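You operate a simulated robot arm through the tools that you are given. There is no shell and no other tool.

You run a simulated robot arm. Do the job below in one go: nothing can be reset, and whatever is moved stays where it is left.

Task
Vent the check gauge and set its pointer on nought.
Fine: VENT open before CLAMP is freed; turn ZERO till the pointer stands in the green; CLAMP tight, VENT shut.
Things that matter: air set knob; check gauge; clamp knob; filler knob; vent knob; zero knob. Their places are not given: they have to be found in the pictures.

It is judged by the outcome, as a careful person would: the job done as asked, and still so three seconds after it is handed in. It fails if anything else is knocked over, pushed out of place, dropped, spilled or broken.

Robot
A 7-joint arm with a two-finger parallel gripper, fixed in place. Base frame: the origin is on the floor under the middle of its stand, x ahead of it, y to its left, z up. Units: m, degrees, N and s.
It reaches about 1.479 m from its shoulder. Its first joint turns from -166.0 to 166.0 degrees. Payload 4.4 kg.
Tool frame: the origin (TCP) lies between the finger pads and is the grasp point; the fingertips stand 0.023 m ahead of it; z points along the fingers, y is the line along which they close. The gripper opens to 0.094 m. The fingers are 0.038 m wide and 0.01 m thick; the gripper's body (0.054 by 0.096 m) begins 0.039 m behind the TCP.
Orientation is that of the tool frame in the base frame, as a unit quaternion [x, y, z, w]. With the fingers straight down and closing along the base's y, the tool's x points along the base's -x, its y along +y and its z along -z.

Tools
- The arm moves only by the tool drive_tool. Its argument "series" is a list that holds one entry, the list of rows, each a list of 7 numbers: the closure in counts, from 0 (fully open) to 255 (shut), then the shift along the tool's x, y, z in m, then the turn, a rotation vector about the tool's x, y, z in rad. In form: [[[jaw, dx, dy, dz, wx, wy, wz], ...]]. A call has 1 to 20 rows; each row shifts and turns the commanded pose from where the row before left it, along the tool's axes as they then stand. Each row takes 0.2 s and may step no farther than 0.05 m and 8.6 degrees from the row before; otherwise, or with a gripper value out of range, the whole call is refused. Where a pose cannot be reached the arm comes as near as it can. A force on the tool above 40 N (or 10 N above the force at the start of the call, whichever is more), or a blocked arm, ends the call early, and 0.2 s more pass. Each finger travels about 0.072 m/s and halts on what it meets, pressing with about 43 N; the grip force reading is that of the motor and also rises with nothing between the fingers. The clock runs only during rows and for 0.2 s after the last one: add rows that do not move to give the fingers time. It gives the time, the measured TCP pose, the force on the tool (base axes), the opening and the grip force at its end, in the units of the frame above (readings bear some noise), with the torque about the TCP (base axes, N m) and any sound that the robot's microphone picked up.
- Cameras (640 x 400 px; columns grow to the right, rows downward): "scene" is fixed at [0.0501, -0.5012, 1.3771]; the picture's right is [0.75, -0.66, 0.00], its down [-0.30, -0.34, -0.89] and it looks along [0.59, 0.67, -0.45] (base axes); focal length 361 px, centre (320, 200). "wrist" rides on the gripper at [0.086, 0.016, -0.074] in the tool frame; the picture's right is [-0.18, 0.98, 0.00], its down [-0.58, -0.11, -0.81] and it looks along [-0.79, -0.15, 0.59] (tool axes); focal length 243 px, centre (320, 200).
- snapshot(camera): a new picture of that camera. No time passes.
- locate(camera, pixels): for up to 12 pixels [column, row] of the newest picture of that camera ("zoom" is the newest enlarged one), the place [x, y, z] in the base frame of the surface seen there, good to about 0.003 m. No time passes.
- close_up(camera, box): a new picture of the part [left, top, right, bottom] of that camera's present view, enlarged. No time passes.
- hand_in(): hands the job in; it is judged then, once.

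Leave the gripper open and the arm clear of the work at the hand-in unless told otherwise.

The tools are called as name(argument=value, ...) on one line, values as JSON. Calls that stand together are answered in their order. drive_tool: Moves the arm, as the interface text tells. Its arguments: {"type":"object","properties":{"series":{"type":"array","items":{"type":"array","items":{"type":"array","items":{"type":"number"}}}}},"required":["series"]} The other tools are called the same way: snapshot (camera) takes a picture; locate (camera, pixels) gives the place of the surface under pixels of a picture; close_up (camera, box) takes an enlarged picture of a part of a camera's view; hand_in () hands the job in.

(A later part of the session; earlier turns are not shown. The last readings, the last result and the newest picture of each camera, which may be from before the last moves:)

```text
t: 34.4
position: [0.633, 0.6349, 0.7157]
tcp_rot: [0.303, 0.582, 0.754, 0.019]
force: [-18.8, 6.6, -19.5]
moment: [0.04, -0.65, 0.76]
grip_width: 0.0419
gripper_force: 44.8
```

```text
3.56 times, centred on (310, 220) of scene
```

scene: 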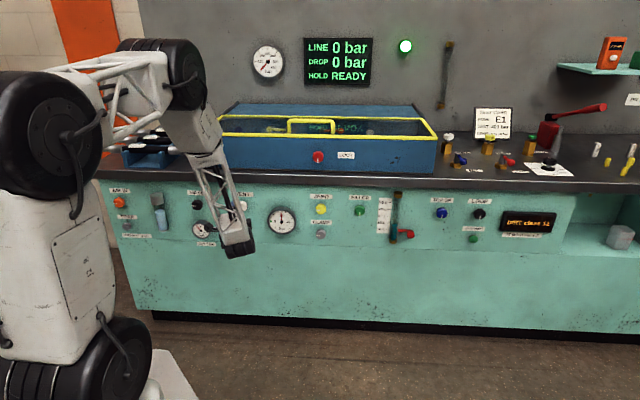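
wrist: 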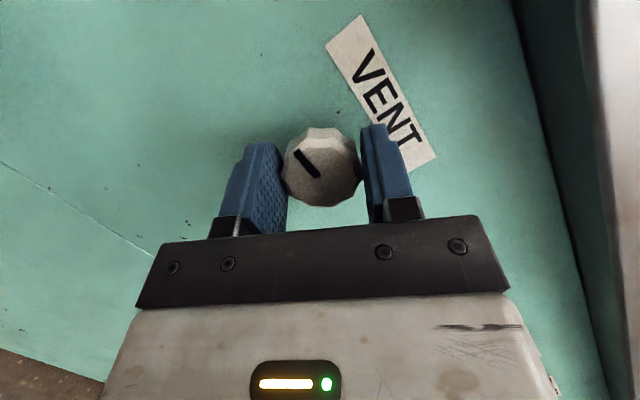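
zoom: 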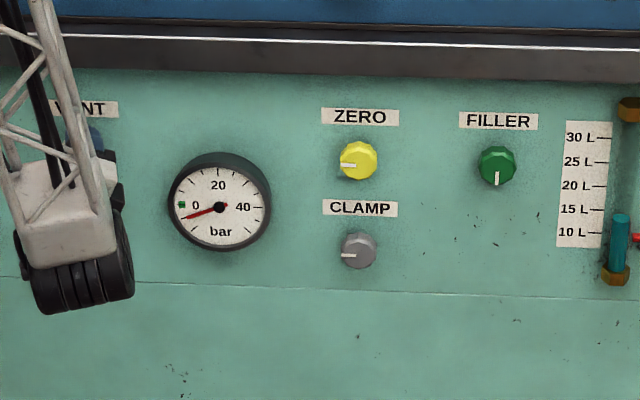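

The line now looks nearly level-left, and the last part of the turn slipped, as if against its stop. I'll open the fingers and look at the knob's line properly.

drive_tool(series=[[[0, 0, 0, 0, 0, 0, 0], [0, 0, 0, 0, 0, 0, 0], [0, 0, 0, 0, 0, 0, 0]]])

close_up(camera="wrist", box=[240, 20, 440, 220])

close_up(camera="scene", box=[260, 190, 300, 240])

```text
t: 35.2
position: [0.6355, 0.6337, 0.7171]
tcp_rot: [0.303, 0.581, 0.755, 0.02]
force: [0.0, 0.3, -0.4]
moment: [0.01, -0.01, -0.01]
grip_width: 0.0942
gripper_force: 0.1
```

```text
2.00 times, centred on (340, 120) of wrist
```

zoom: 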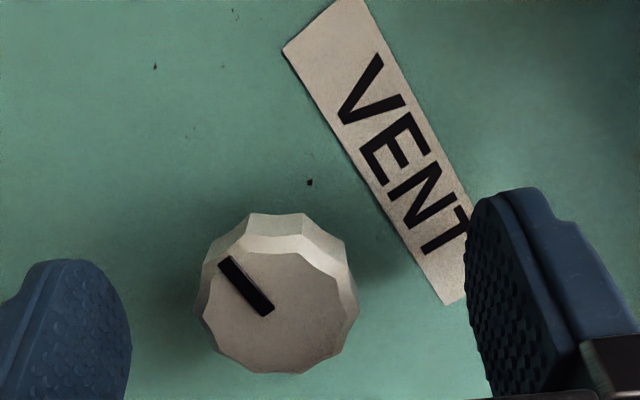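

```text
8.00 times, centred on (280, 215) of scene
```

zoom: 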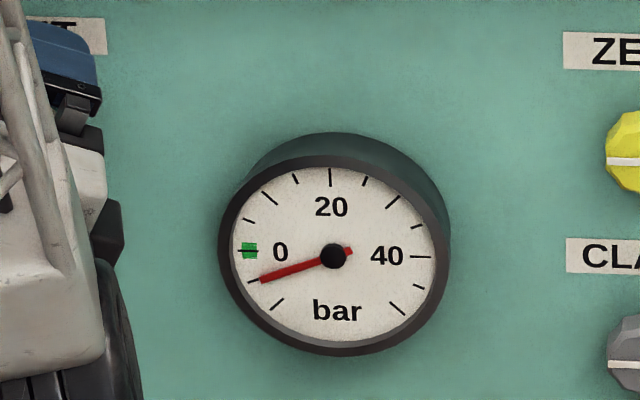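

The pointer rests one step below the green mark. The VENT line reads roughly 80–90° from shut. I'll locate the line's two ends in a fresh wrist close-up to measure its true angle.

close_up(camera="wrist", box=[290, 110, 370, 210])

```text
4.00 times, centred on (330, 160) of wrist
```

zoom: 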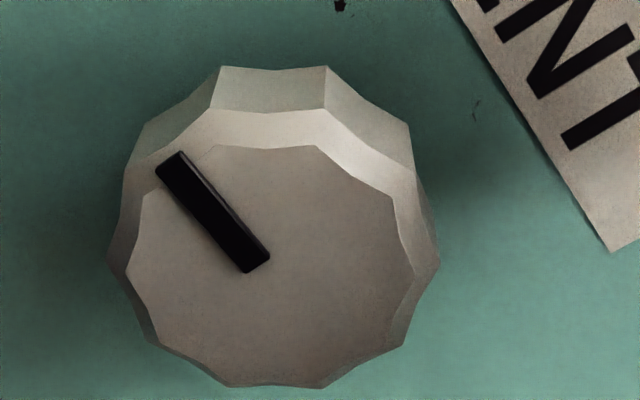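

locate(camera="zoom", pixels=[[170, 163], [255, 260], [210, 210], [275, 255], [150, 210], [400, 260], [290, 380], [270, 160]])

```text
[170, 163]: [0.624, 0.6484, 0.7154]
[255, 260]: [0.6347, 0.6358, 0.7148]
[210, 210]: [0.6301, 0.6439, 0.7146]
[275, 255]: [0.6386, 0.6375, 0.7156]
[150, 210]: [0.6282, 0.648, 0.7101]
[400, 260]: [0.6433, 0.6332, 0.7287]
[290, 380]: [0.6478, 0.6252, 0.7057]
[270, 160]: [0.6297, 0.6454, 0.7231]
```

The VENT line lies exactly level-left: 90° from shut, fully open. Now I'll back straight off VENT by 0.08 m, then move right 0.308 m and down 0.11 m to stand before CLAMP.

drive_tool(series=[[[0, 0.0062, 0, -0.019, 0, 0, 0], [0, 0.0062, 0, -0.019, 0, 0, 0], [0, 0.0062, 0, -0.019, 0, 0, 0], [0, 0.0062, 0, -0.019, 0, 0, 0], [0, -0.03427, 0.00473, -0.01102, 0, 0, 0], [0, -0.03427, 0.00473, -0.01102, 0, 0, 0], [0, -0.03427, 0.00473, -0.01102, 0, 0, 0], [0, -0.03427, 0.00473, -0.01102, 0, 0, 0], [0, -0.03427, 0.00473, -0.01102, 0, 0, 0], [0, -0.03427, 0.00473, -0.01102, 0, 0, 0], [0, -0.03427, 0.00473, -0.01102, 0, 0, 0], [0, -0.03427, 0.00473, -0.01102, 0, 0, 0], [0, -0.03427, 0.00473, -0.01102, 0, 0, 0], [0, 0, 0, 0, 0, 0, 0]]])

snapshot(camera="scene")

```text
t: 38.2
position: [0.7958, 0.3586, 0.607]
tcp_rot: [0.303, 0.581, 0.755, 0.02]
force: [-0.4, -0.3, -0.1]
moment: [-0.01, 0.01, 0.0]
grip_width: 0.094
gripper_force: 0.0
```

```text
taken
```

scene: 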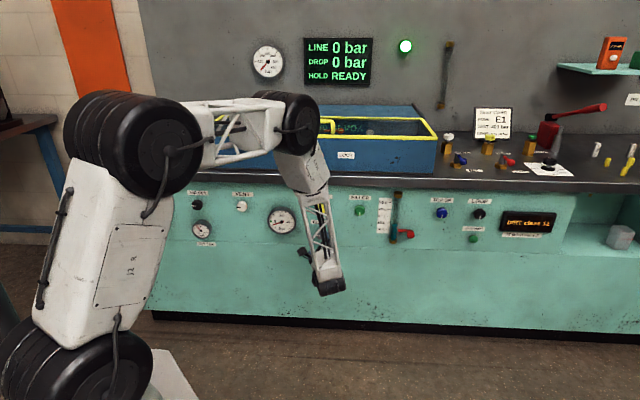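

In front of CLAMP at (0.796,0.359,0.607). VENT's line at scene (241,207) and the gauge are visible. Now I'll rotate the hand to face the panel squarely with the pads closing vertically.

drive_tool(series=[[[0, 0, 0, 0, 0.0188, -0.07625, -0.1175], [0, 0, 0, 0, 0.0188, -0.07625, -0.1175], [0, 0, 0, 0, 0.0188, -0.07625, -0.1175], [0, 0, 0, 0, 0.0188, -0.07625, -0.1175], [0, 0, 0, 0, 0, 0, 0]]])

snapshot(camera="wrist")

close_up(camera="scene", box=[220, 180, 400, 260])

```text
t: 39.4
position: [0.7955, 0.3593, 0.6072]
tcp_rot: [0.27, 0.655, 0.652, 0.271]
force: [0.0, -0.2, 0.0]
moment: [0.0, 0.0, 0.0]
grip_width: 0.0938
gripper_force: 0.0
```

```text
taken
```

wrist: 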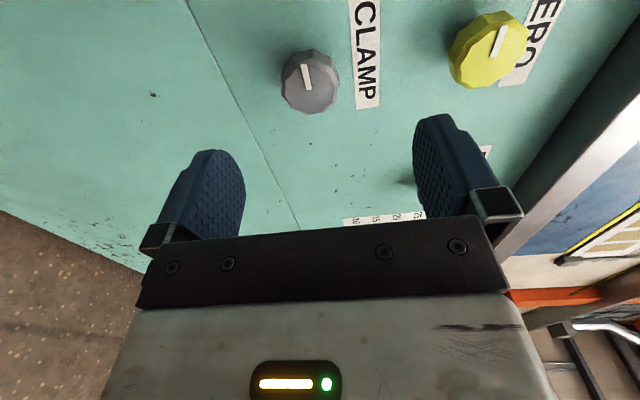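

```text
3.56 times, centred on (310, 220) of scene
```

zoom: 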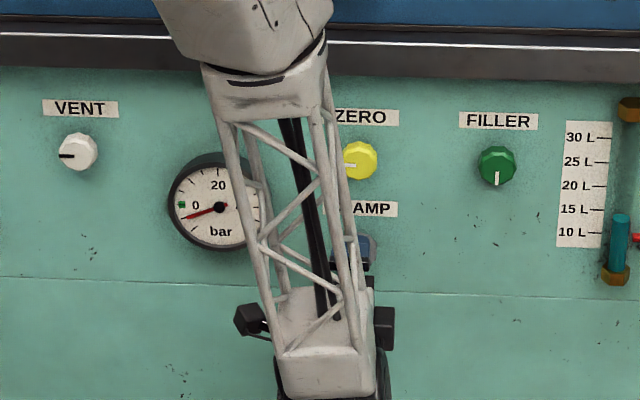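

Square to the panel now. CLAMP is at wrist (310,82), ZERO at (488,50), and the gauge's dial is still visible to the scene camera. I'll zoom on CLAMP and ZERO to fix their centres.

close_up(camera="wrist", box=[260, 30, 360, 130])

locate(camera="wrist", pixels=[[310, 82], [284, 85], [336, 80], [310, 58], [310, 108], [240, 190], [418, 185], [488, 50], [458, 52], [515, 50], [485, 24], [485, 82]])

```text
4.00 times, centred on (310, 80) of wrist
```

zoom: 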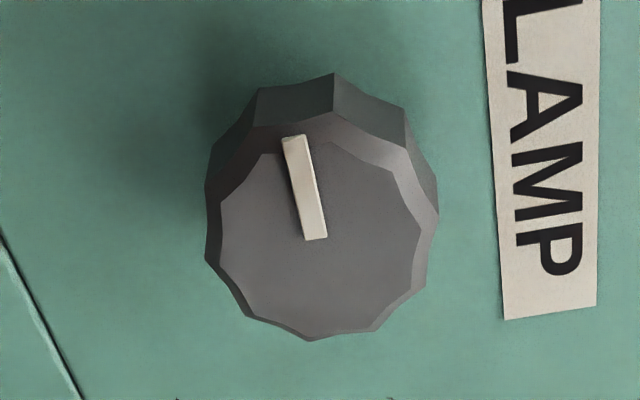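

```text
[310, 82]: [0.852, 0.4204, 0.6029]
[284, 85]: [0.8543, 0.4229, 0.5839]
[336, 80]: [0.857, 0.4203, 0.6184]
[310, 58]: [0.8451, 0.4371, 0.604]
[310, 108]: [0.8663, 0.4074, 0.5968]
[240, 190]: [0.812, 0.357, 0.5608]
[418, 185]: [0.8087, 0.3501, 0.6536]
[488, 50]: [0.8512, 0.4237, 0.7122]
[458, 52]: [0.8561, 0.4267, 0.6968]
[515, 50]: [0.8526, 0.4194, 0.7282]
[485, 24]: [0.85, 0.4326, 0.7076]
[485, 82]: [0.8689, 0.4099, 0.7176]
```

I'll locate CLAMP's face in the zoom: centre (318,240), left (222,235), right (425,230), top (330,148), bottom (312,330).

locate(camera="zoom", pixels=[[318, 240], [224, 235], [420, 225], [335, 155], [312, 328], [315, 238], [292, 140], [120, 150], [500, 370]])

```text
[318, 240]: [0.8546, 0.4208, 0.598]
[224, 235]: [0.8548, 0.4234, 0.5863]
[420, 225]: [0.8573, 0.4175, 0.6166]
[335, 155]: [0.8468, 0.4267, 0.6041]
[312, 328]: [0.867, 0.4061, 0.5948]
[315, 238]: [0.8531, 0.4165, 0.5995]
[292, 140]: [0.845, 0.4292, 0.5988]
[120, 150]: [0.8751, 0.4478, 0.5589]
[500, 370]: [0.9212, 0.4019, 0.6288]
```

CLAMP centre: s≈0.310, z≈0.600, its line level-left. I'll align and go in so the open pads straddle it (TCP 0.900 along the normal, tips 12 mm off the panel).

drive_tool(series=[[[0, -0.0015, -0.0072, 0.012, 0, 0, 0], [0, 0, 0, 0.018, 0, 0, 0], [0, 0, 0, 0.018, 0, 0, 0], [0, 0, 0, 0.018, 0, 0, 0], [0, 0, 0, 0.0175, 0, 0, 0], [0, 0, 0, 0, 0, 0, 0]]])

snapshot(camera="wrist")

close_up(camera="scene", box=[220, 180, 400, 260])

```text
t: 40.8
position: [0.8557, 0.4171, 0.6004]
tcp_rot: [0.27, 0.655, 0.652, 0.27]
force: [0.3, 0.5, 0.6]
moment: [0.0, 0.0, 0.0]
grip_width: 0.0942
gripper_force: 0.1
```

```text
taken
```

wrist: 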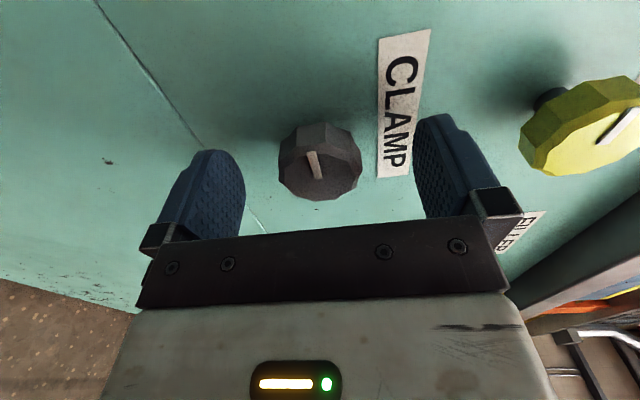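

```text
3.56 times, centred on (310, 220) of scene
```

zoom: 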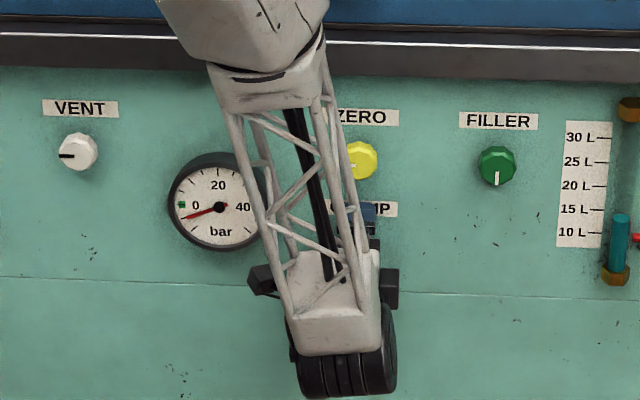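

The pads straddle CLAMP. A quick check of its centre against the pads before closing.

locate(camera="wrist", pixels=[[322, 180], [283, 180], [357, 178], [318, 153], [318, 197], [240, 190], [418, 185]])

```text
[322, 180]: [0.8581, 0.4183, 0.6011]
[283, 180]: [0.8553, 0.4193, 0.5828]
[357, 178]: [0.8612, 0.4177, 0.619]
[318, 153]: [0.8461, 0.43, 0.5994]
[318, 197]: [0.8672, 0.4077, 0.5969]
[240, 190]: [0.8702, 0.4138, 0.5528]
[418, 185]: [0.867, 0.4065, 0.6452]
```

Centre is about 1.5 mm above the pads' middle; I'll shift up by that and close on CLAMP.

drive_tool(series=[[[0, 0, 0.0015, 0, 0, 0, 0], [255, 0, 0, 0, 0, 0, 0], [255, 0, 0, 0, 0, 0, 0], [255, 0, 0, 0, 0, 0, 0], [255, 0, 0, 0, 0, 0, 0]]])

close_up(camera="wrist", box=[240, 100, 400, 220])

```text
t: 42.0
position: [0.8547, 0.4155, 0.6009]
tcp_rot: [0.27, 0.654, 0.653, 0.27]
force: [6.7, 5.0, -21.3]
moment: [0.21, -0.19, -0.35]
grip_width: 0.0417
gripper_force: 44.3
```

```text
3.33 times, centred on (320, 160) of wrist
```

zoom: 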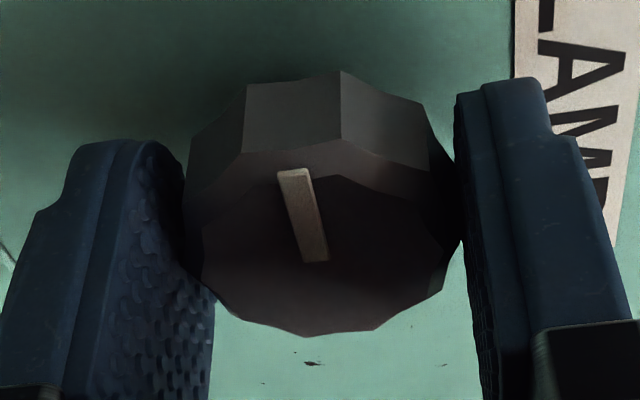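

Gripped; the force shows I'm now 1.5 mm too high, so I'll take that back, then turn CLAMP anticlockwise by 17° (loosening sense) and watch the line and torque.

drive_tool(series=[[[255, 0, -0.0015, 0, 0, 0, 0], [255, 0, 0, 0, 0, 0, -0.1], [255, 0, 0, 0, 0, 0, -0.1], [255, 0, 0, 0, 0, 0, -0.1], [255, 0, 0, 0, 0, 0, 0]]])

close_up(camera="wrist", box=[240, 100, 400, 220])

close_up(camera="scene", box=[220, 180, 400, 260])

```text
t: 43.2
position: [0.8564, 0.4172, 0.6002]
tcp_rot: [0.168, 0.687, 0.605, 0.365]
force: [-32.3, -12.6, 13.2]
moment: [0.4, -0.34, 0.28]
grip_width: 0.042
gripper_force: 45.3
```

```text
3.33 times, centred on (320, 160) of wrist
```

zoom: 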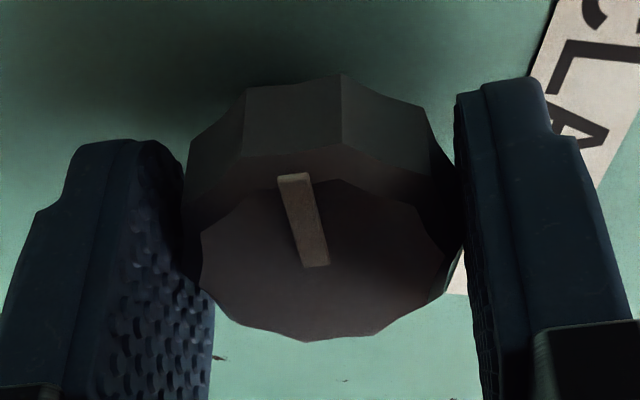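

```text
3.56 times, centred on (310, 220) of scene
```

zoom: 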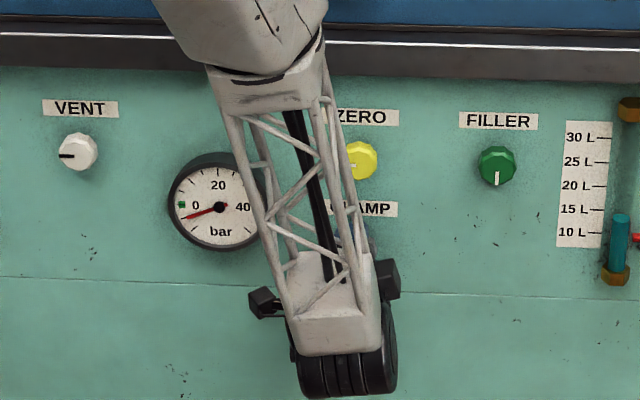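

CLAMP follows the pads anticlockwise with little torque, but an axial force of about 32 N has built up pushing the hand back off the panel. I'll ease back 2 mm along the tool axis, then continue turning 17°.

drive_tool(series=[[[255, 0, 0, -0.002, 0, 0, 0], [255, 0, 0, 0, 0, 0, -0.1], [255, 0, 0, 0, 0, 0, -0.1], [255, 0, 0, 0, 0, 0, -0.1], [255, 0, 0, 0, 0, 0, 0]]])

close_up(camera="wrist", box=[240, 100, 400, 220])

close_up(camera="scene", box=[220, 180, 400, 260])

```text
t: 44.4
position: [0.8549, 0.4164, 0.6002]
tcp_rot: [0.064, 0.704, 0.543, 0.452]
force: [24.9, 19.3, -6.3]
moment: [0.11, -0.09, 0.38]
grip_width: 0.0419
gripper_force: 45.3
```

```text
3.33 times, centred on (320, 160) of wrist
```

zoom: 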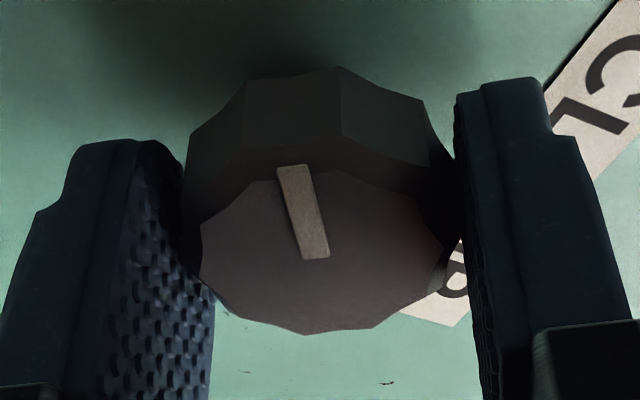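

```text
3.56 times, centred on (310, 220) of scene
```

zoom: 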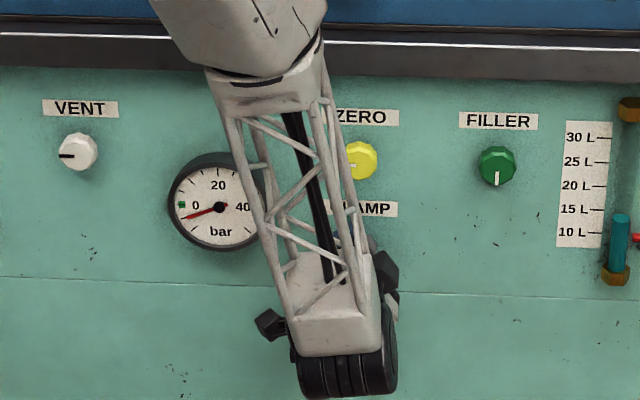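

CLAMP is now about 34° turned. The axial force swung to +31 N, so the axis is stiff; I'll go forward 1 mm and turn another 23°.

drive_tool(series=[[[255, 0, 0, 0.001, 0, 0, 0], [255, 0, 0, 0, 0, 0, -0.1], [255, 0, 0, 0, 0, 0, -0.1], [255, 0, 0, 0, 0, 0, -0.1], [255, 0, 0, 0, 0, 0, -0.1], [255, 0, 0, 0, 0, 0, 0]]])

close_up(camera="wrist", box=[240, 100, 400, 220])

close_up(camera="scene", box=[220, 180, 400, 260])

```text
t: 45.8
position: [0.8558, 0.4164, 0.6008]
tcp_rot: [-0.077, 0.703, 0.443, 0.551]
force: [-15.4, -10.8, 31.7]
moment: [0.17, -0.18, -0.04]
grip_width: 0.0419
gripper_force: 44.9
```

```text
3.33 times, centred on (320, 160) of wrist
```

zoom: 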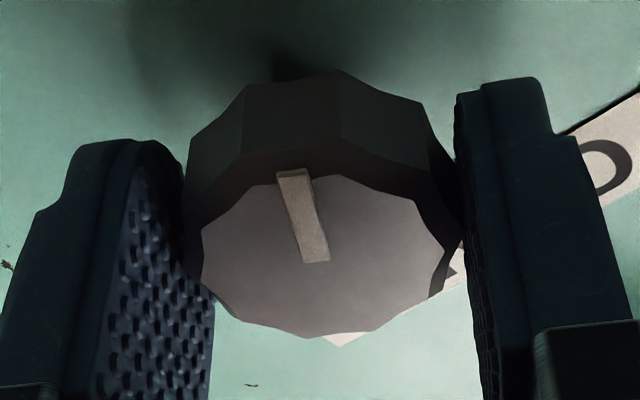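

```text
3.56 times, centred on (310, 220) of scene
```

zoom: 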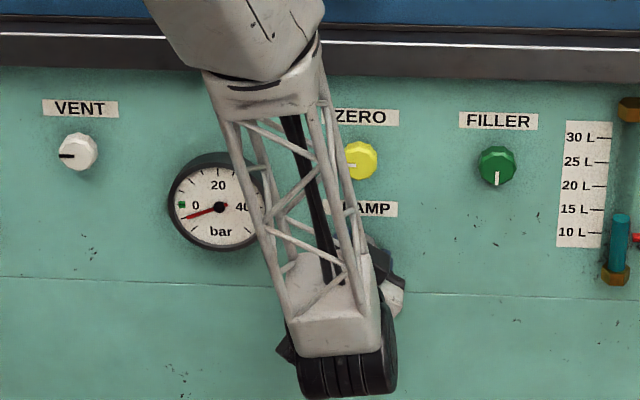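

CLAMP has turned about 57°. There's 32 N upward on the tool, so I'll ease up about 1.8 mm and turn another 17°.

drive_tool(series=[[[255, -0.0015, 0.001, -0.0005, 0, 0, 0], [255, 0, 0, 0, 0, 0, -0.1], [255, 0, 0, 0, 0, 0, -0.1], [255, 0, 0, 0, 0, 0, -0.1], [255, 0, 0, 0, 0, 0, 0]]])

close_up(camera="wrist", box=[240, 100, 400, 220])

close_up(camera="scene", box=[220, 180, 400, 260])

```text
t: 47.0
position: [0.8548, 0.416, 0.6011]
tcp_rot: [-0.181, 0.685, 0.355, 0.61]
force: [32.8, 2.6, -26.3]
moment: [-0.14, 0.15, 0.46]
grip_width: 0.0418
gripper_force: 44.9
```

```text
3.33 times, centred on (320, 160) of wrist
```

zoom: 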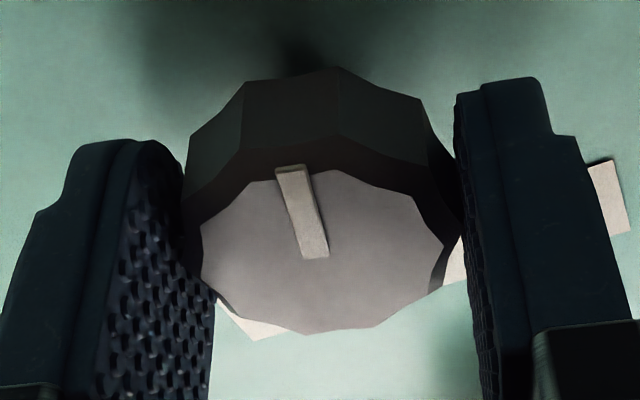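

```text
3.56 times, centred on (310, 220) of scene
```

zoom: 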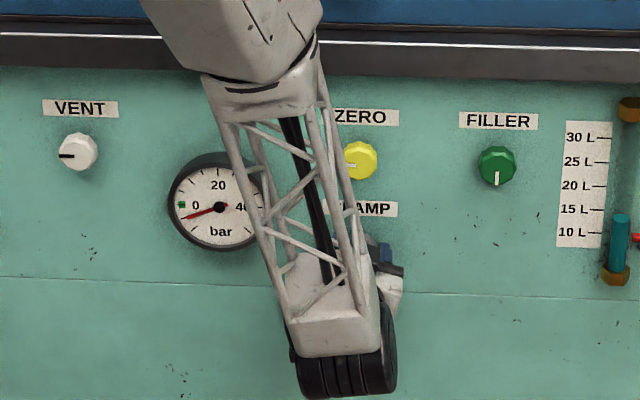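

About 74° now. The forces have swung again through the stiff grip, so I'll loosen the fingers a moment to relax, and look at the knob's line freely.

drive_tool(series=[[[60, 0, 0, 0, 0, 0, 0], [60, 0, 0, 0, 0, 0, 0], [60, 0, 0, 0, 0, 0, 0]]])

close_up(camera="wrist", box=[280, 110, 370, 210])

locate(camera="zoom", pixels=[[305, 190], [335, 290], [320, 240], [200, 260], [440, 260], [320, 360], [330, 180]])

```text
t: 47.8
position: [0.8546, 0.4169, 0.6009]
tcp_rot: [-0.181, 0.684, 0.354, 0.611]
force: [0.1, -0.8, -0.9]
moment: [-0.01, -0.02, -0.01]
grip_width: 0.0719
gripper_force: 0.0
```

```text
4.00 times, centred on (325, 160) of wrist
```

zoom: 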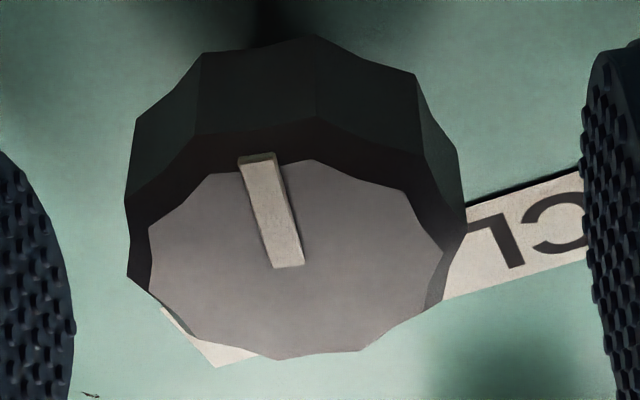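

```text
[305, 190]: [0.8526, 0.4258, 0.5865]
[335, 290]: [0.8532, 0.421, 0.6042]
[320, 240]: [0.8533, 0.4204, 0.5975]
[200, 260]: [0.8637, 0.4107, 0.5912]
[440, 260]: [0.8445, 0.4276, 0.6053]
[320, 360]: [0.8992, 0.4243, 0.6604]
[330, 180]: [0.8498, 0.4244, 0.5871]
```

I'll locate the line's actual ends in this zoom: tip (257,163), base (290,260).

locate(camera="zoom", pixels=[[258, 164], [290, 260], [275, 212], [300, 262], [155, 240], [438, 250], [300, 350], [315, 170]])

```text
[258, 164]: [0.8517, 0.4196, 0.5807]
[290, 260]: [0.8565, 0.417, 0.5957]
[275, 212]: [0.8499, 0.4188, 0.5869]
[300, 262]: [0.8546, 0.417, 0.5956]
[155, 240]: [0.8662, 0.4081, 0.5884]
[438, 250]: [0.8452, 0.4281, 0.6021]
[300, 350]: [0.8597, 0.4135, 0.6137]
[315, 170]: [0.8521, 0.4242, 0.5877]
```

CLAMP's line now points about 20° short of straight down (70° turned). I'll grip again and turn the last 20° or so anticlockwise.

drive_tool(series=[[[255, 0, 0, 0, 0, 0, 0], [255, 0, 0, 0, 0, 0, 0], [255, 0, 0, 0, 0, 0, 0], [255, 0, 0, 0, 0, 0, -0.1], [255, 0, 0, 0, 0, 0, -0.1], [255, 0, 0, 0, 0, 0, -0.1], [255, 0, 0, 0, 0, 0, -0.08], [255, 0, 0, 0, 0, 0, 0]]])

close_up(camera="wrist", box=[280, 110, 370, 210])

close_up(camera="scene", box=[220, 180, 400, 260])

```text
t: 49.4
position: [0.859, 0.4199, 0.5935]
tcp_rot: [-0.299, 0.648, 0.247, 0.656]
force: [-10.5, -0.4, 4.4]
moment: [0.87, -0.92, -0.54]
grip_width: 0.0415
gripper_force: 45.0
stopped in row 7: the force on the tool passed its limit at 69 N (the readings are from after the stop); the commanded pose is now the measured one
```

```text
4.00 times, centred on (325, 160) of wrist
```

zoom: 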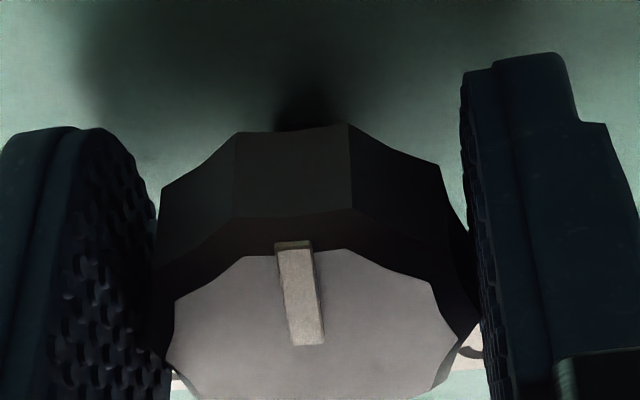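

```text
3.56 times, centred on (310, 220) of scene
```

zoom: 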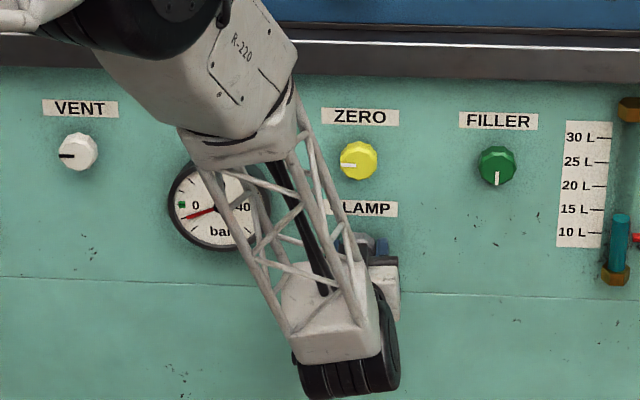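

The call stopped on force: 69 N near the end of the wrist's roll, and the TCP sank by 7 mm. Force is now 11 N. I'll open the fingers at once and look at how CLAMP stands.

drive_tool(series=[[[0, 0, 0, 0, 0, 0, 0], [0, 0, 0, 0, 0, 0, 0], [0, 0, 0, 0, 0, 0, 0]]])

snapshot(camera="wrist")

snapshot(camera="scene")

close_up(camera="wrist", box=[270, 110, 370, 230])

```text
t: 50.2
position: [0.8599, 0.4197, 0.594]
tcp_rot: [-0.299, 0.648, 0.246, 0.656]
force: [0.3, 0.3, 0.0]
moment: [0.02, 0.0, 0.0]
grip_width: 0.0941
gripper_force: 0.1
```

```text
taken
```

wrist: 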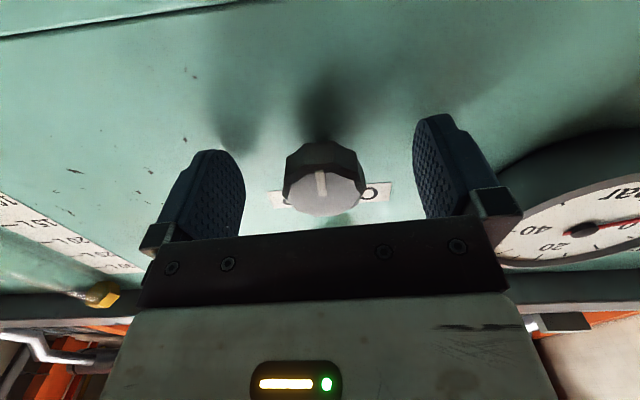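

```text
taken
```

scene: 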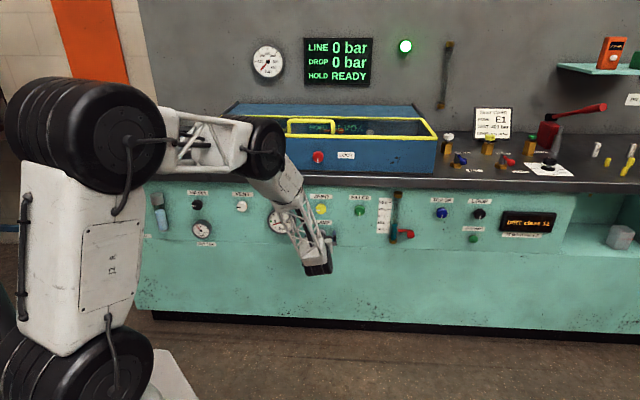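

```text
3.33 times, centred on (320, 170) of wrist
```

zoom: 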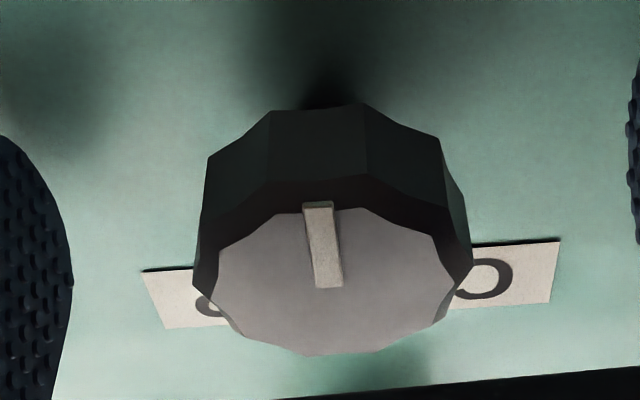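

Nothing else was touched. I'll locate CLAMP's line ends in this zoom: tip (318,207), base (328,283).

locate(camera="zoom", pixels=[[318, 210], [328, 282], [340, 285], [225, 280], [450, 265], [330, 345], [100, 120], [550, 150]])

```text
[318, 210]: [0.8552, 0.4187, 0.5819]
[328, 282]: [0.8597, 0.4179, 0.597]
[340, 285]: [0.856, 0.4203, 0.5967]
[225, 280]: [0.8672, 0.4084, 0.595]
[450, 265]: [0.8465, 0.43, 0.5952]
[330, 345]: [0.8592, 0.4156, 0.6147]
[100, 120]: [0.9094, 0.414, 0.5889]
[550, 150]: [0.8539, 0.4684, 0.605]
```

CLAMP's line points almost straight down now (within about 10°), so it has been freed. I'll back off 0.085 m along the normal and roll the hand back clockwise 94° to upright.

drive_tool(series=[[[0, 0, 0, -0.02, 0, 0, 0], [0, 0, 0, -0.02, 0, 0, 0], [0, 0, 0, -0.0225, 0, 0, 0], [0, 0, 0, -0.0225, 0, 0, 0], [0, 0, 0, 0, -0.0008, -0.0016, 0.137], [0, 0, 0, 0, -0.0008, -0.0016, 0.137], [0, 0, 0, 0, -0.0008, -0.0016, 0.137], [0, 0, 0, 0, -0.0008, -0.0016, 0.137], [0, 0, 0, 0, -0.0008, -0.0016, 0.137], [0, 0, 0, 0, -0.0008, -0.0016, 0.137], [0, 0, 0, 0, -0.0008, -0.0016, 0.137], [0, 0, 0, 0, -0.0008, -0.0016, 0.137], [0, 0, 0, 0, -0.0008, -0.0016, 0.137], [0, 0, 0, 0, -0.0008, -0.0016, 0.137], [0, 0, 0, 0, -0.0008, -0.0016, 0.137], [0, 0, 0, 0, -0.0008, -0.0016, 0.137], [0, 0, 0, 0, 0, 0, 0]]])

snapshot(camera="wrist")

snapshot(camera="scene")

```text
t: 53.8
position: [0.7996, 0.3592, 0.5959]
tcp_rot: [0.272, 0.653, 0.653, 0.271]
force: [0.6, -0.4, 0.9]
moment: [0.0, 0.01, -0.01]
grip_width: 0.0941
gripper_force: 0.1
```

```text
taken
```

wrist: 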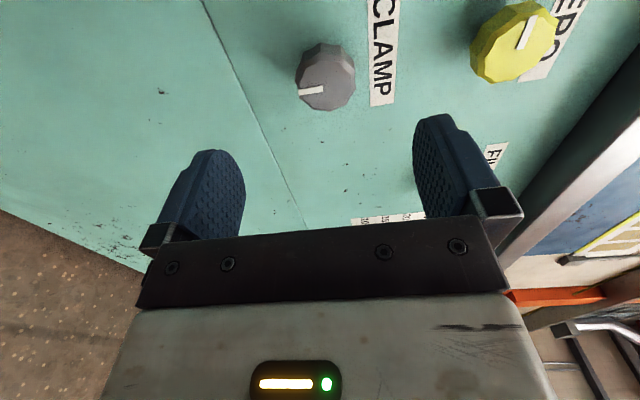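

```text
taken
```

scene: 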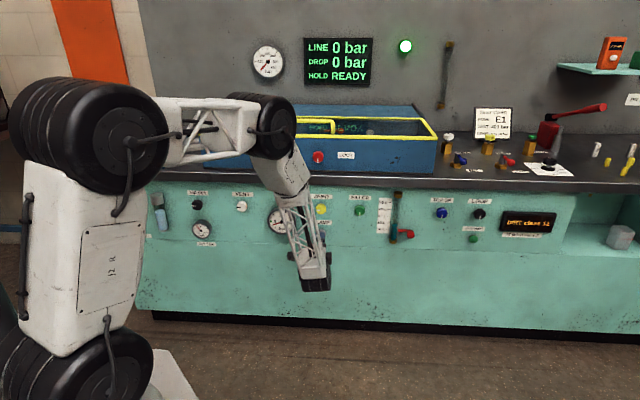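

CLAMP's line points world-down (left in the wrist picture) — freed. Now up 0.118 m to stand before ZERO.

drive_tool(series=[[[0, 0.0004, 0.0295, 0, 0, 0, 0], [0, 0.0004, 0.0295, 0, 0, 0, 0], [0, 0.0004, 0.0295, 0, 0, 0, 0], [0, 0.0004, 0.0295, 0, 0, 0, 0], [0, 0, 0, 0, 0, 0, 0]]])

close_up(camera="wrist", box=[260, 30, 360, 130])

close_up(camera="scene", box=[220, 180, 400, 260])

```text
t: 55.0
position: [0.7975, 0.3612, 0.714]
tcp_rot: [0.271, 0.654, 0.653, 0.269]
force: [-0.1, 0.2, 0.0]
moment: [-0.01, -0.04, 0.0]
grip_width: 0.0939
gripper_force: 0.0
```

```text
4.00 times, centred on (310, 80) of wrist
```

zoom: 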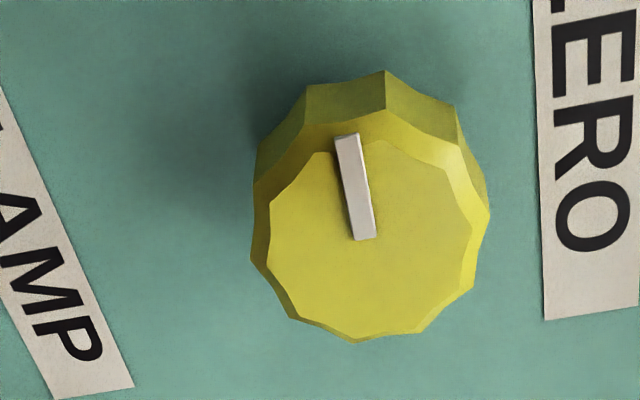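

```text
3.56 times, centred on (310, 220) of scene
```

zoom: 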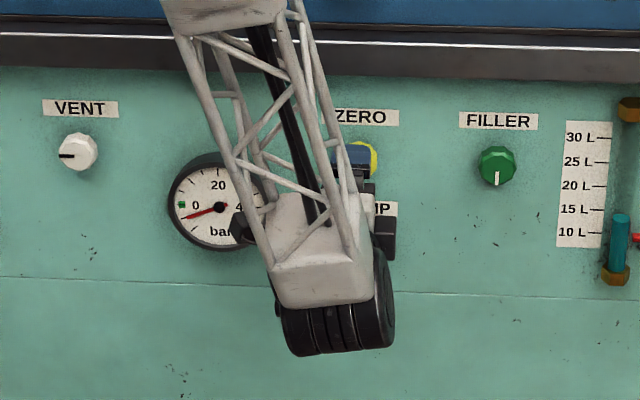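

The pointer and the green mark stay visible to the scene camera past the arm. I'll re-take the ZERO zoom and locate its face: centre (368,240), edges (275,235), (470,225), (400,152), (362,333).

close_up(camera="wrist", box=[260, 30, 360, 130])

locate(camera="zoom", pixels=[[368, 250], [277, 235], [468, 225], [400, 155], [362, 330], [346, 140], [363, 236]])

```text
4.00 times, centred on (310, 80) of wrist
```

zoom: 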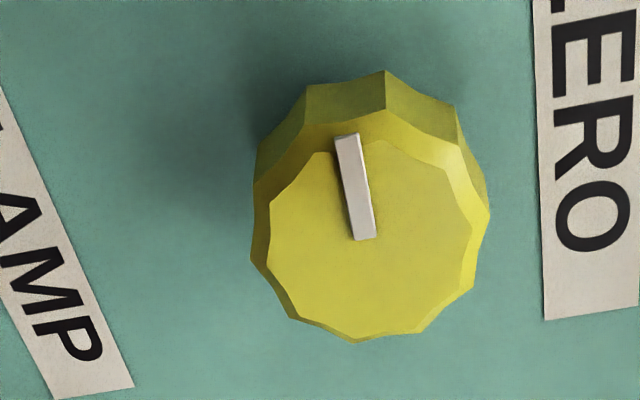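

```text
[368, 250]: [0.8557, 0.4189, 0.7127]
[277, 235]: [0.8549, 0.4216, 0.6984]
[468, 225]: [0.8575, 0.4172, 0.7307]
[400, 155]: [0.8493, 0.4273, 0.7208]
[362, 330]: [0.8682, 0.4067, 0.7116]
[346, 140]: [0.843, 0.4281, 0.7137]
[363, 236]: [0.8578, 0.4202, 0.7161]
```

ZERO centre: s≈0.310, z≈0.715. I'll go in to straddle it, then close.

drive_tool(series=[[[0, -0.0015, 0.001, 0.0087, 0, 0, 0], [0, 0, 0, 0.018, 0, 0, 0], [0, 0, 0, 0.018, 0, 0, 0], [0, 0, 0, 0.018, 0, 0, 0], [0, 0, 0, 0.018, 0, 0, 0], [0, 0, 0, 0, 0, 0, 0]]])

snapshot(camera="wrist")

close_up(camera="scene", box=[250, 190, 310, 240])

```text
t: 56.4
position: [0.8576, 0.4174, 0.7141]
tcp_rot: [0.27, 0.653, 0.654, 0.27]
force: [0.2, 0.2, 0.7]
moment: [0.0, 0.0, -0.01]
grip_width: 0.0942
gripper_force: 0.1
```

```text
taken
```

wrist: 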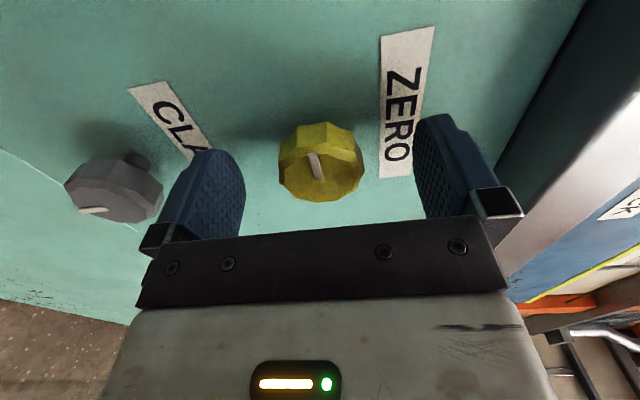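

```text
8.00 times, centred on (280, 215) of scene
```

zoom: 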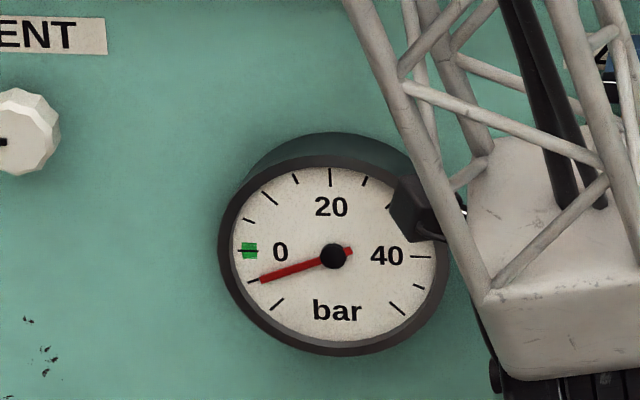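

The dial is in clear view: the pointer stands one division below green. Pads straddle ZERO as they did CLAMP. I'll close and turn clockwise 11° as a trial.

drive_tool(series=[[[255, 0, 0, 0, 0, 0, 0], [255, 0, 0, 0, 0, 0, 0], [255, 0, 0, 0, 0, 0, 0], [255, 0, 0, 0, 0, 0, 0.1], [255, 0, 0, 0, 0, 0, 0.1], [255, 0, 0, 0, 0, 0, 0]]])

close_up(camera="scene", box=[250, 190, 310, 240])

close_up(camera="wrist", box=[240, 100, 400, 220])

```text
t: 57.8
position: [0.8568, 0.4165, 0.7145]
tcp_rot: [0.335, 0.623, 0.677, 0.203]
force: [26.0, 19.9, -13.1]
moment: [0.18, -0.23, -0.17]
grip_width: 0.0416
gripper_force: 45.0
```

```text
8.00 times, centred on (280, 215) of scene
```

zoom: 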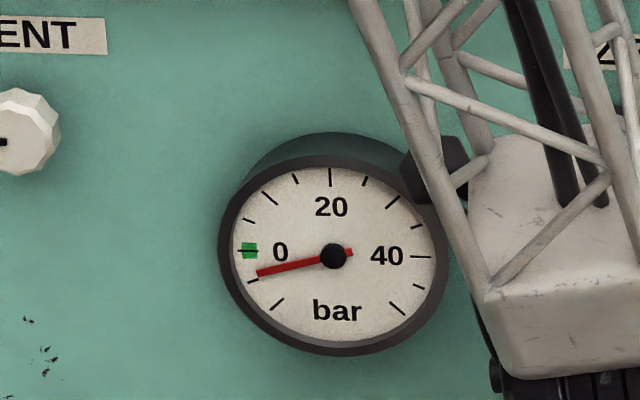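

```text
3.33 times, centred on (320, 160) of wrist
```

zoom: 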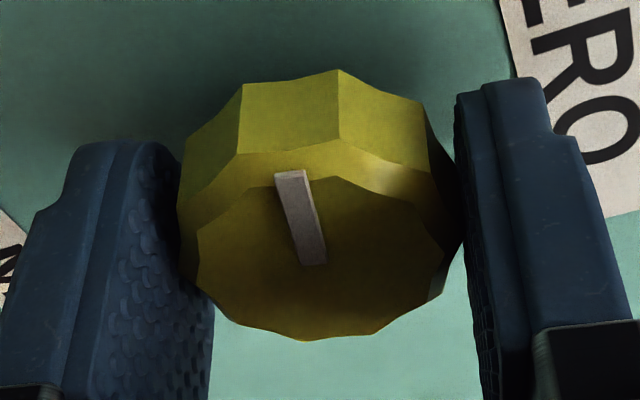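

Clockwise raises the pointer: it went from about 20° to 13° below level with 11° of knob. The green mark sits ~4° above level in this view, so about 28° more is needed. I'll ease 1 mm forward (32 N axial) and turn 17° more.

drive_tool(series=[[[255, 0, 0, 0.001, 0, 0, 0], [255, 0, 0, 0, 0, 0, 0.1], [255, 0, 0, 0, 0, 0, 0.1], [255, 0, 0, 0, 0, 0, 0.1], [255, 0, 0, 0, 0, 0, 0]]])

close_up(camera="scene", box=[250, 190, 310, 240])

```text
t: 59.0
position: [0.857, 0.4176, 0.714]
tcp_rot: [0.424, 0.566, 0.7, 0.1]
force: [-19.0, -26.8, 17.2]
moment: [0.41, -0.37, -0.19]
grip_width: 0.0416
gripper_force: 44.7
```

```text
8.00 times, centred on (280, 215) of scene
```

zoom: 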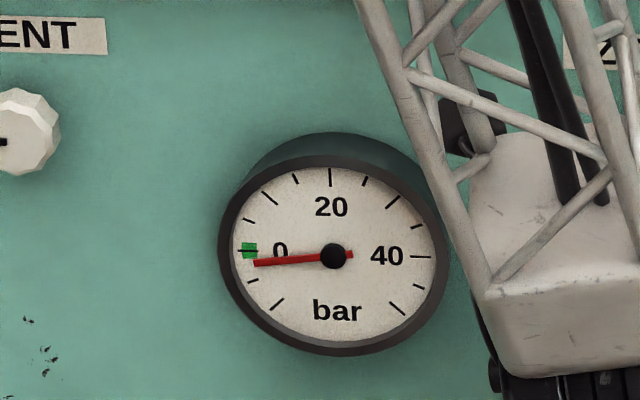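

Pointer now about 5° below level; 9° still to go, so ~17° more on the knob. I'll ease back 1 mm and turn 16°.

drive_tool(series=[[[255, 0, 0, -0.001, 0, 0, 0], [255, 0, 0, 0, 0, 0, 0.1], [255, 0, 0, 0, 0, 0, 0.1], [255, 0, 0, 0, 0, 0, 0.08], [255, 0, 0, 0, 0, 0, 0]]])

close_up(camera="scene", box=[250, 190, 310, 240])

```text
t: 60.2
position: [0.8561, 0.4172, 0.7141]
tcp_rot: [0.5, 0.501, 0.706, 0.001]
force: [24.0, 17.6, -17.8]
moment: [0.09, -0.13, -0.39]
grip_width: 0.0422
gripper_force: 44.7
```

```text
8.00 times, centred on (280, 215) of scene
```

zoom: 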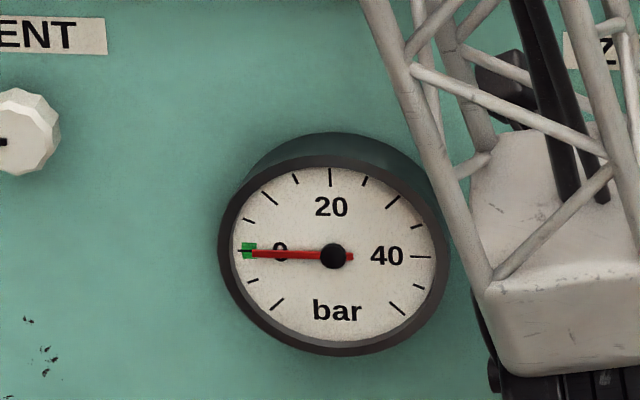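

The pointer tip is at (251,255), inside the green but in its lower half (mark line at y≈250). A further 5° clockwise will centre it.

drive_tool(series=[[[255, 0, 0, 0.001, 0, 0, 0], [255, 0, 0, 0, 0, 0, 0.1], [255, 0, 0, 0, 0, 0, 0]]])

close_up(camera="scene", box=[265, 205, 295, 225])

```text
t: 61.0
position: [0.8577, 0.417, 0.7127]
tcp_rot: [0.523, 0.476, 0.706, -0.035]
force: [-32.2, -9.8, 8.4]
moment: [0.21, -0.25, -0.06]
grip_width: 0.042
gripper_force: 45.1
```

```text
16.00 times, centred on (280, 215) of scene
```

zoom: 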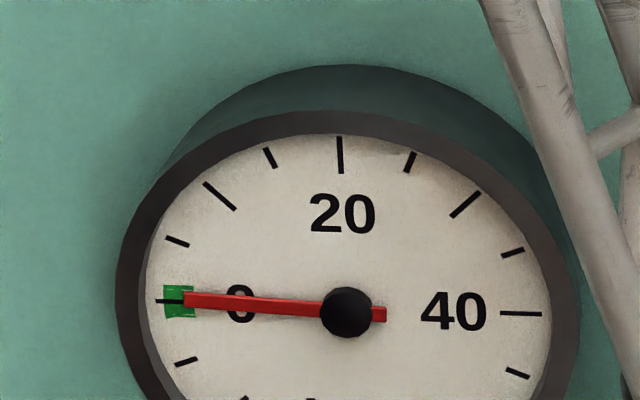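

The pointer is in the green, about 2° above the nought line when I allow for parallax (0–40 line slope 1.9°, pointer slope 4.5°). I'll turn back about 3° anticlockwise to centre it and ease the axial force.

drive_tool(series=[[[255, 0, 0, -0.0008, 0, 0, -0.055], [255, 0, 0, 0, 0, 0, 0]]])

close_up(camera="scene", box=[265, 205, 295, 225])

```text
t: 61.6
position: [0.8575, 0.4167, 0.7138]
tcp_rot: [0.51, 0.49, 0.706, -0.015]
force: [-3.6, 11.2, -13.9]
moment: [0.54, -0.54, 0.25]
grip_width: 0.042
gripper_force: 45.5
```

```text
16.00 times, centred on (280, 215) of scene
```

zoom: 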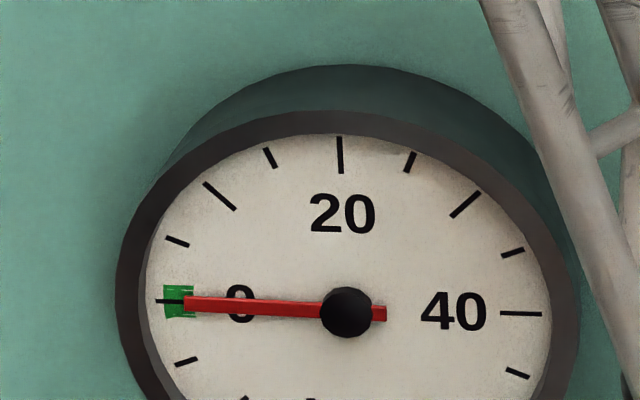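

Pointer slope now ~2.9° against the 1.9° nought line: centred in the green within about 1°. I'll open the fingers off ZERO and see that it stays.

drive_tool(series=[[[0, 0, 0, 0, 0, 0, 0], [0, 0, 0, 0, 0, 0, 0], [0, 0, 0, 0, 0, 0, 0], [0, 0, 0, 0, 0, 0, 0]]])

close_up(camera="scene", box=[265, 205, 295, 225])

snapshot(camera="wrist")

```text
t: 62.6
position: [0.8579, 0.4163, 0.7145]
tcp_rot: [0.51, 0.49, 0.707, -0.014]
force: [-0.2, 0.3, 0.2]
moment: [0.0, 0.0, 0.0]
grip_width: 0.0939
gripper_force: 0.0
```

```text
16.00 times, centred on (280, 215) of scene
```

zoom: 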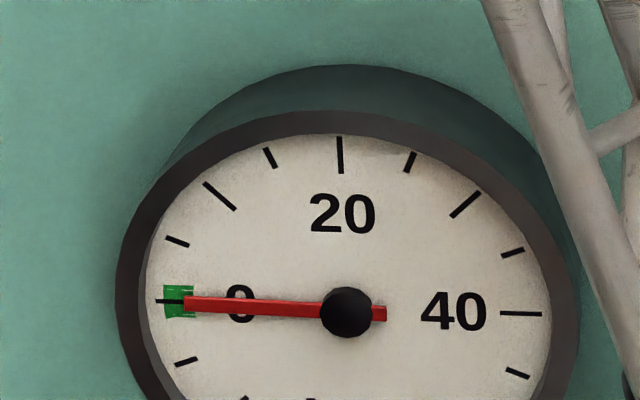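

```text
taken
```

wrist: 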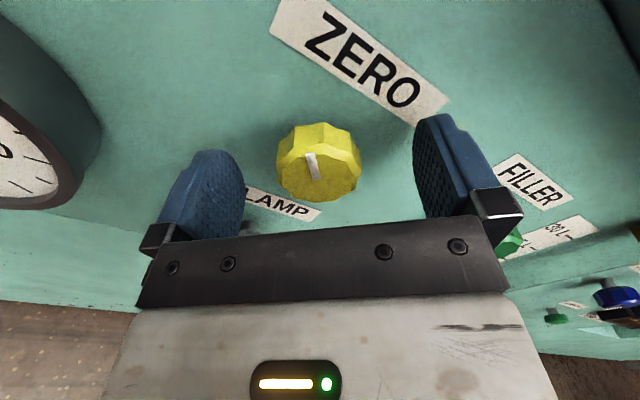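

It stays at nought. Now I'll back off ZERO 0.084 m and go down 0.1145 m to stand before CLAMP.

drive_tool(series=[[[0, 0, 0, -0.021, 0, 0, 0], [0, 0, 0, -0.021, 0, 0, 0], [0, 0, 0, -0.021, 0, 0, 0], [0, 0, 0, -0.021, 0, 0, 0], [0, -0.0209, -0.0195, 0, 0, 0, 0], [0, -0.0209, -0.0195, 0, 0, 0, 0], [0, -0.0209, -0.0195, 0, 0, 0, 0], [0, -0.0209, -0.0195, 0, 0, 0, 0], [0, 0, 0, 0, 0, 0, 0]]])

snapshot(camera="wrist")

snapshot(camera="scene")

```text
t: 64.6
position: [0.7967, 0.3574, 0.6]
tcp_rot: [0.51, 0.49, 0.706, -0.015]
force: [1.0, 0.2, 0.3]
moment: [0.03, 0.03, 0.01]
grip_width: 0.0938
gripper_force: 0.0
```

```text
taken
```

wrist: 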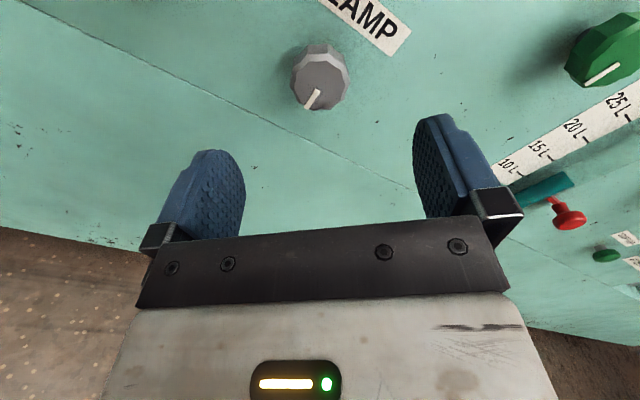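

```text
taken
```

scene: 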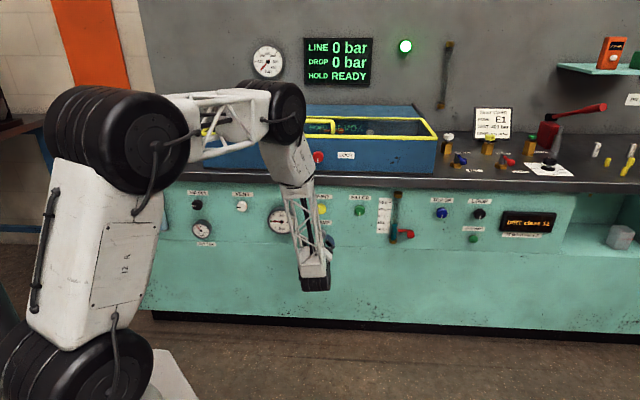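

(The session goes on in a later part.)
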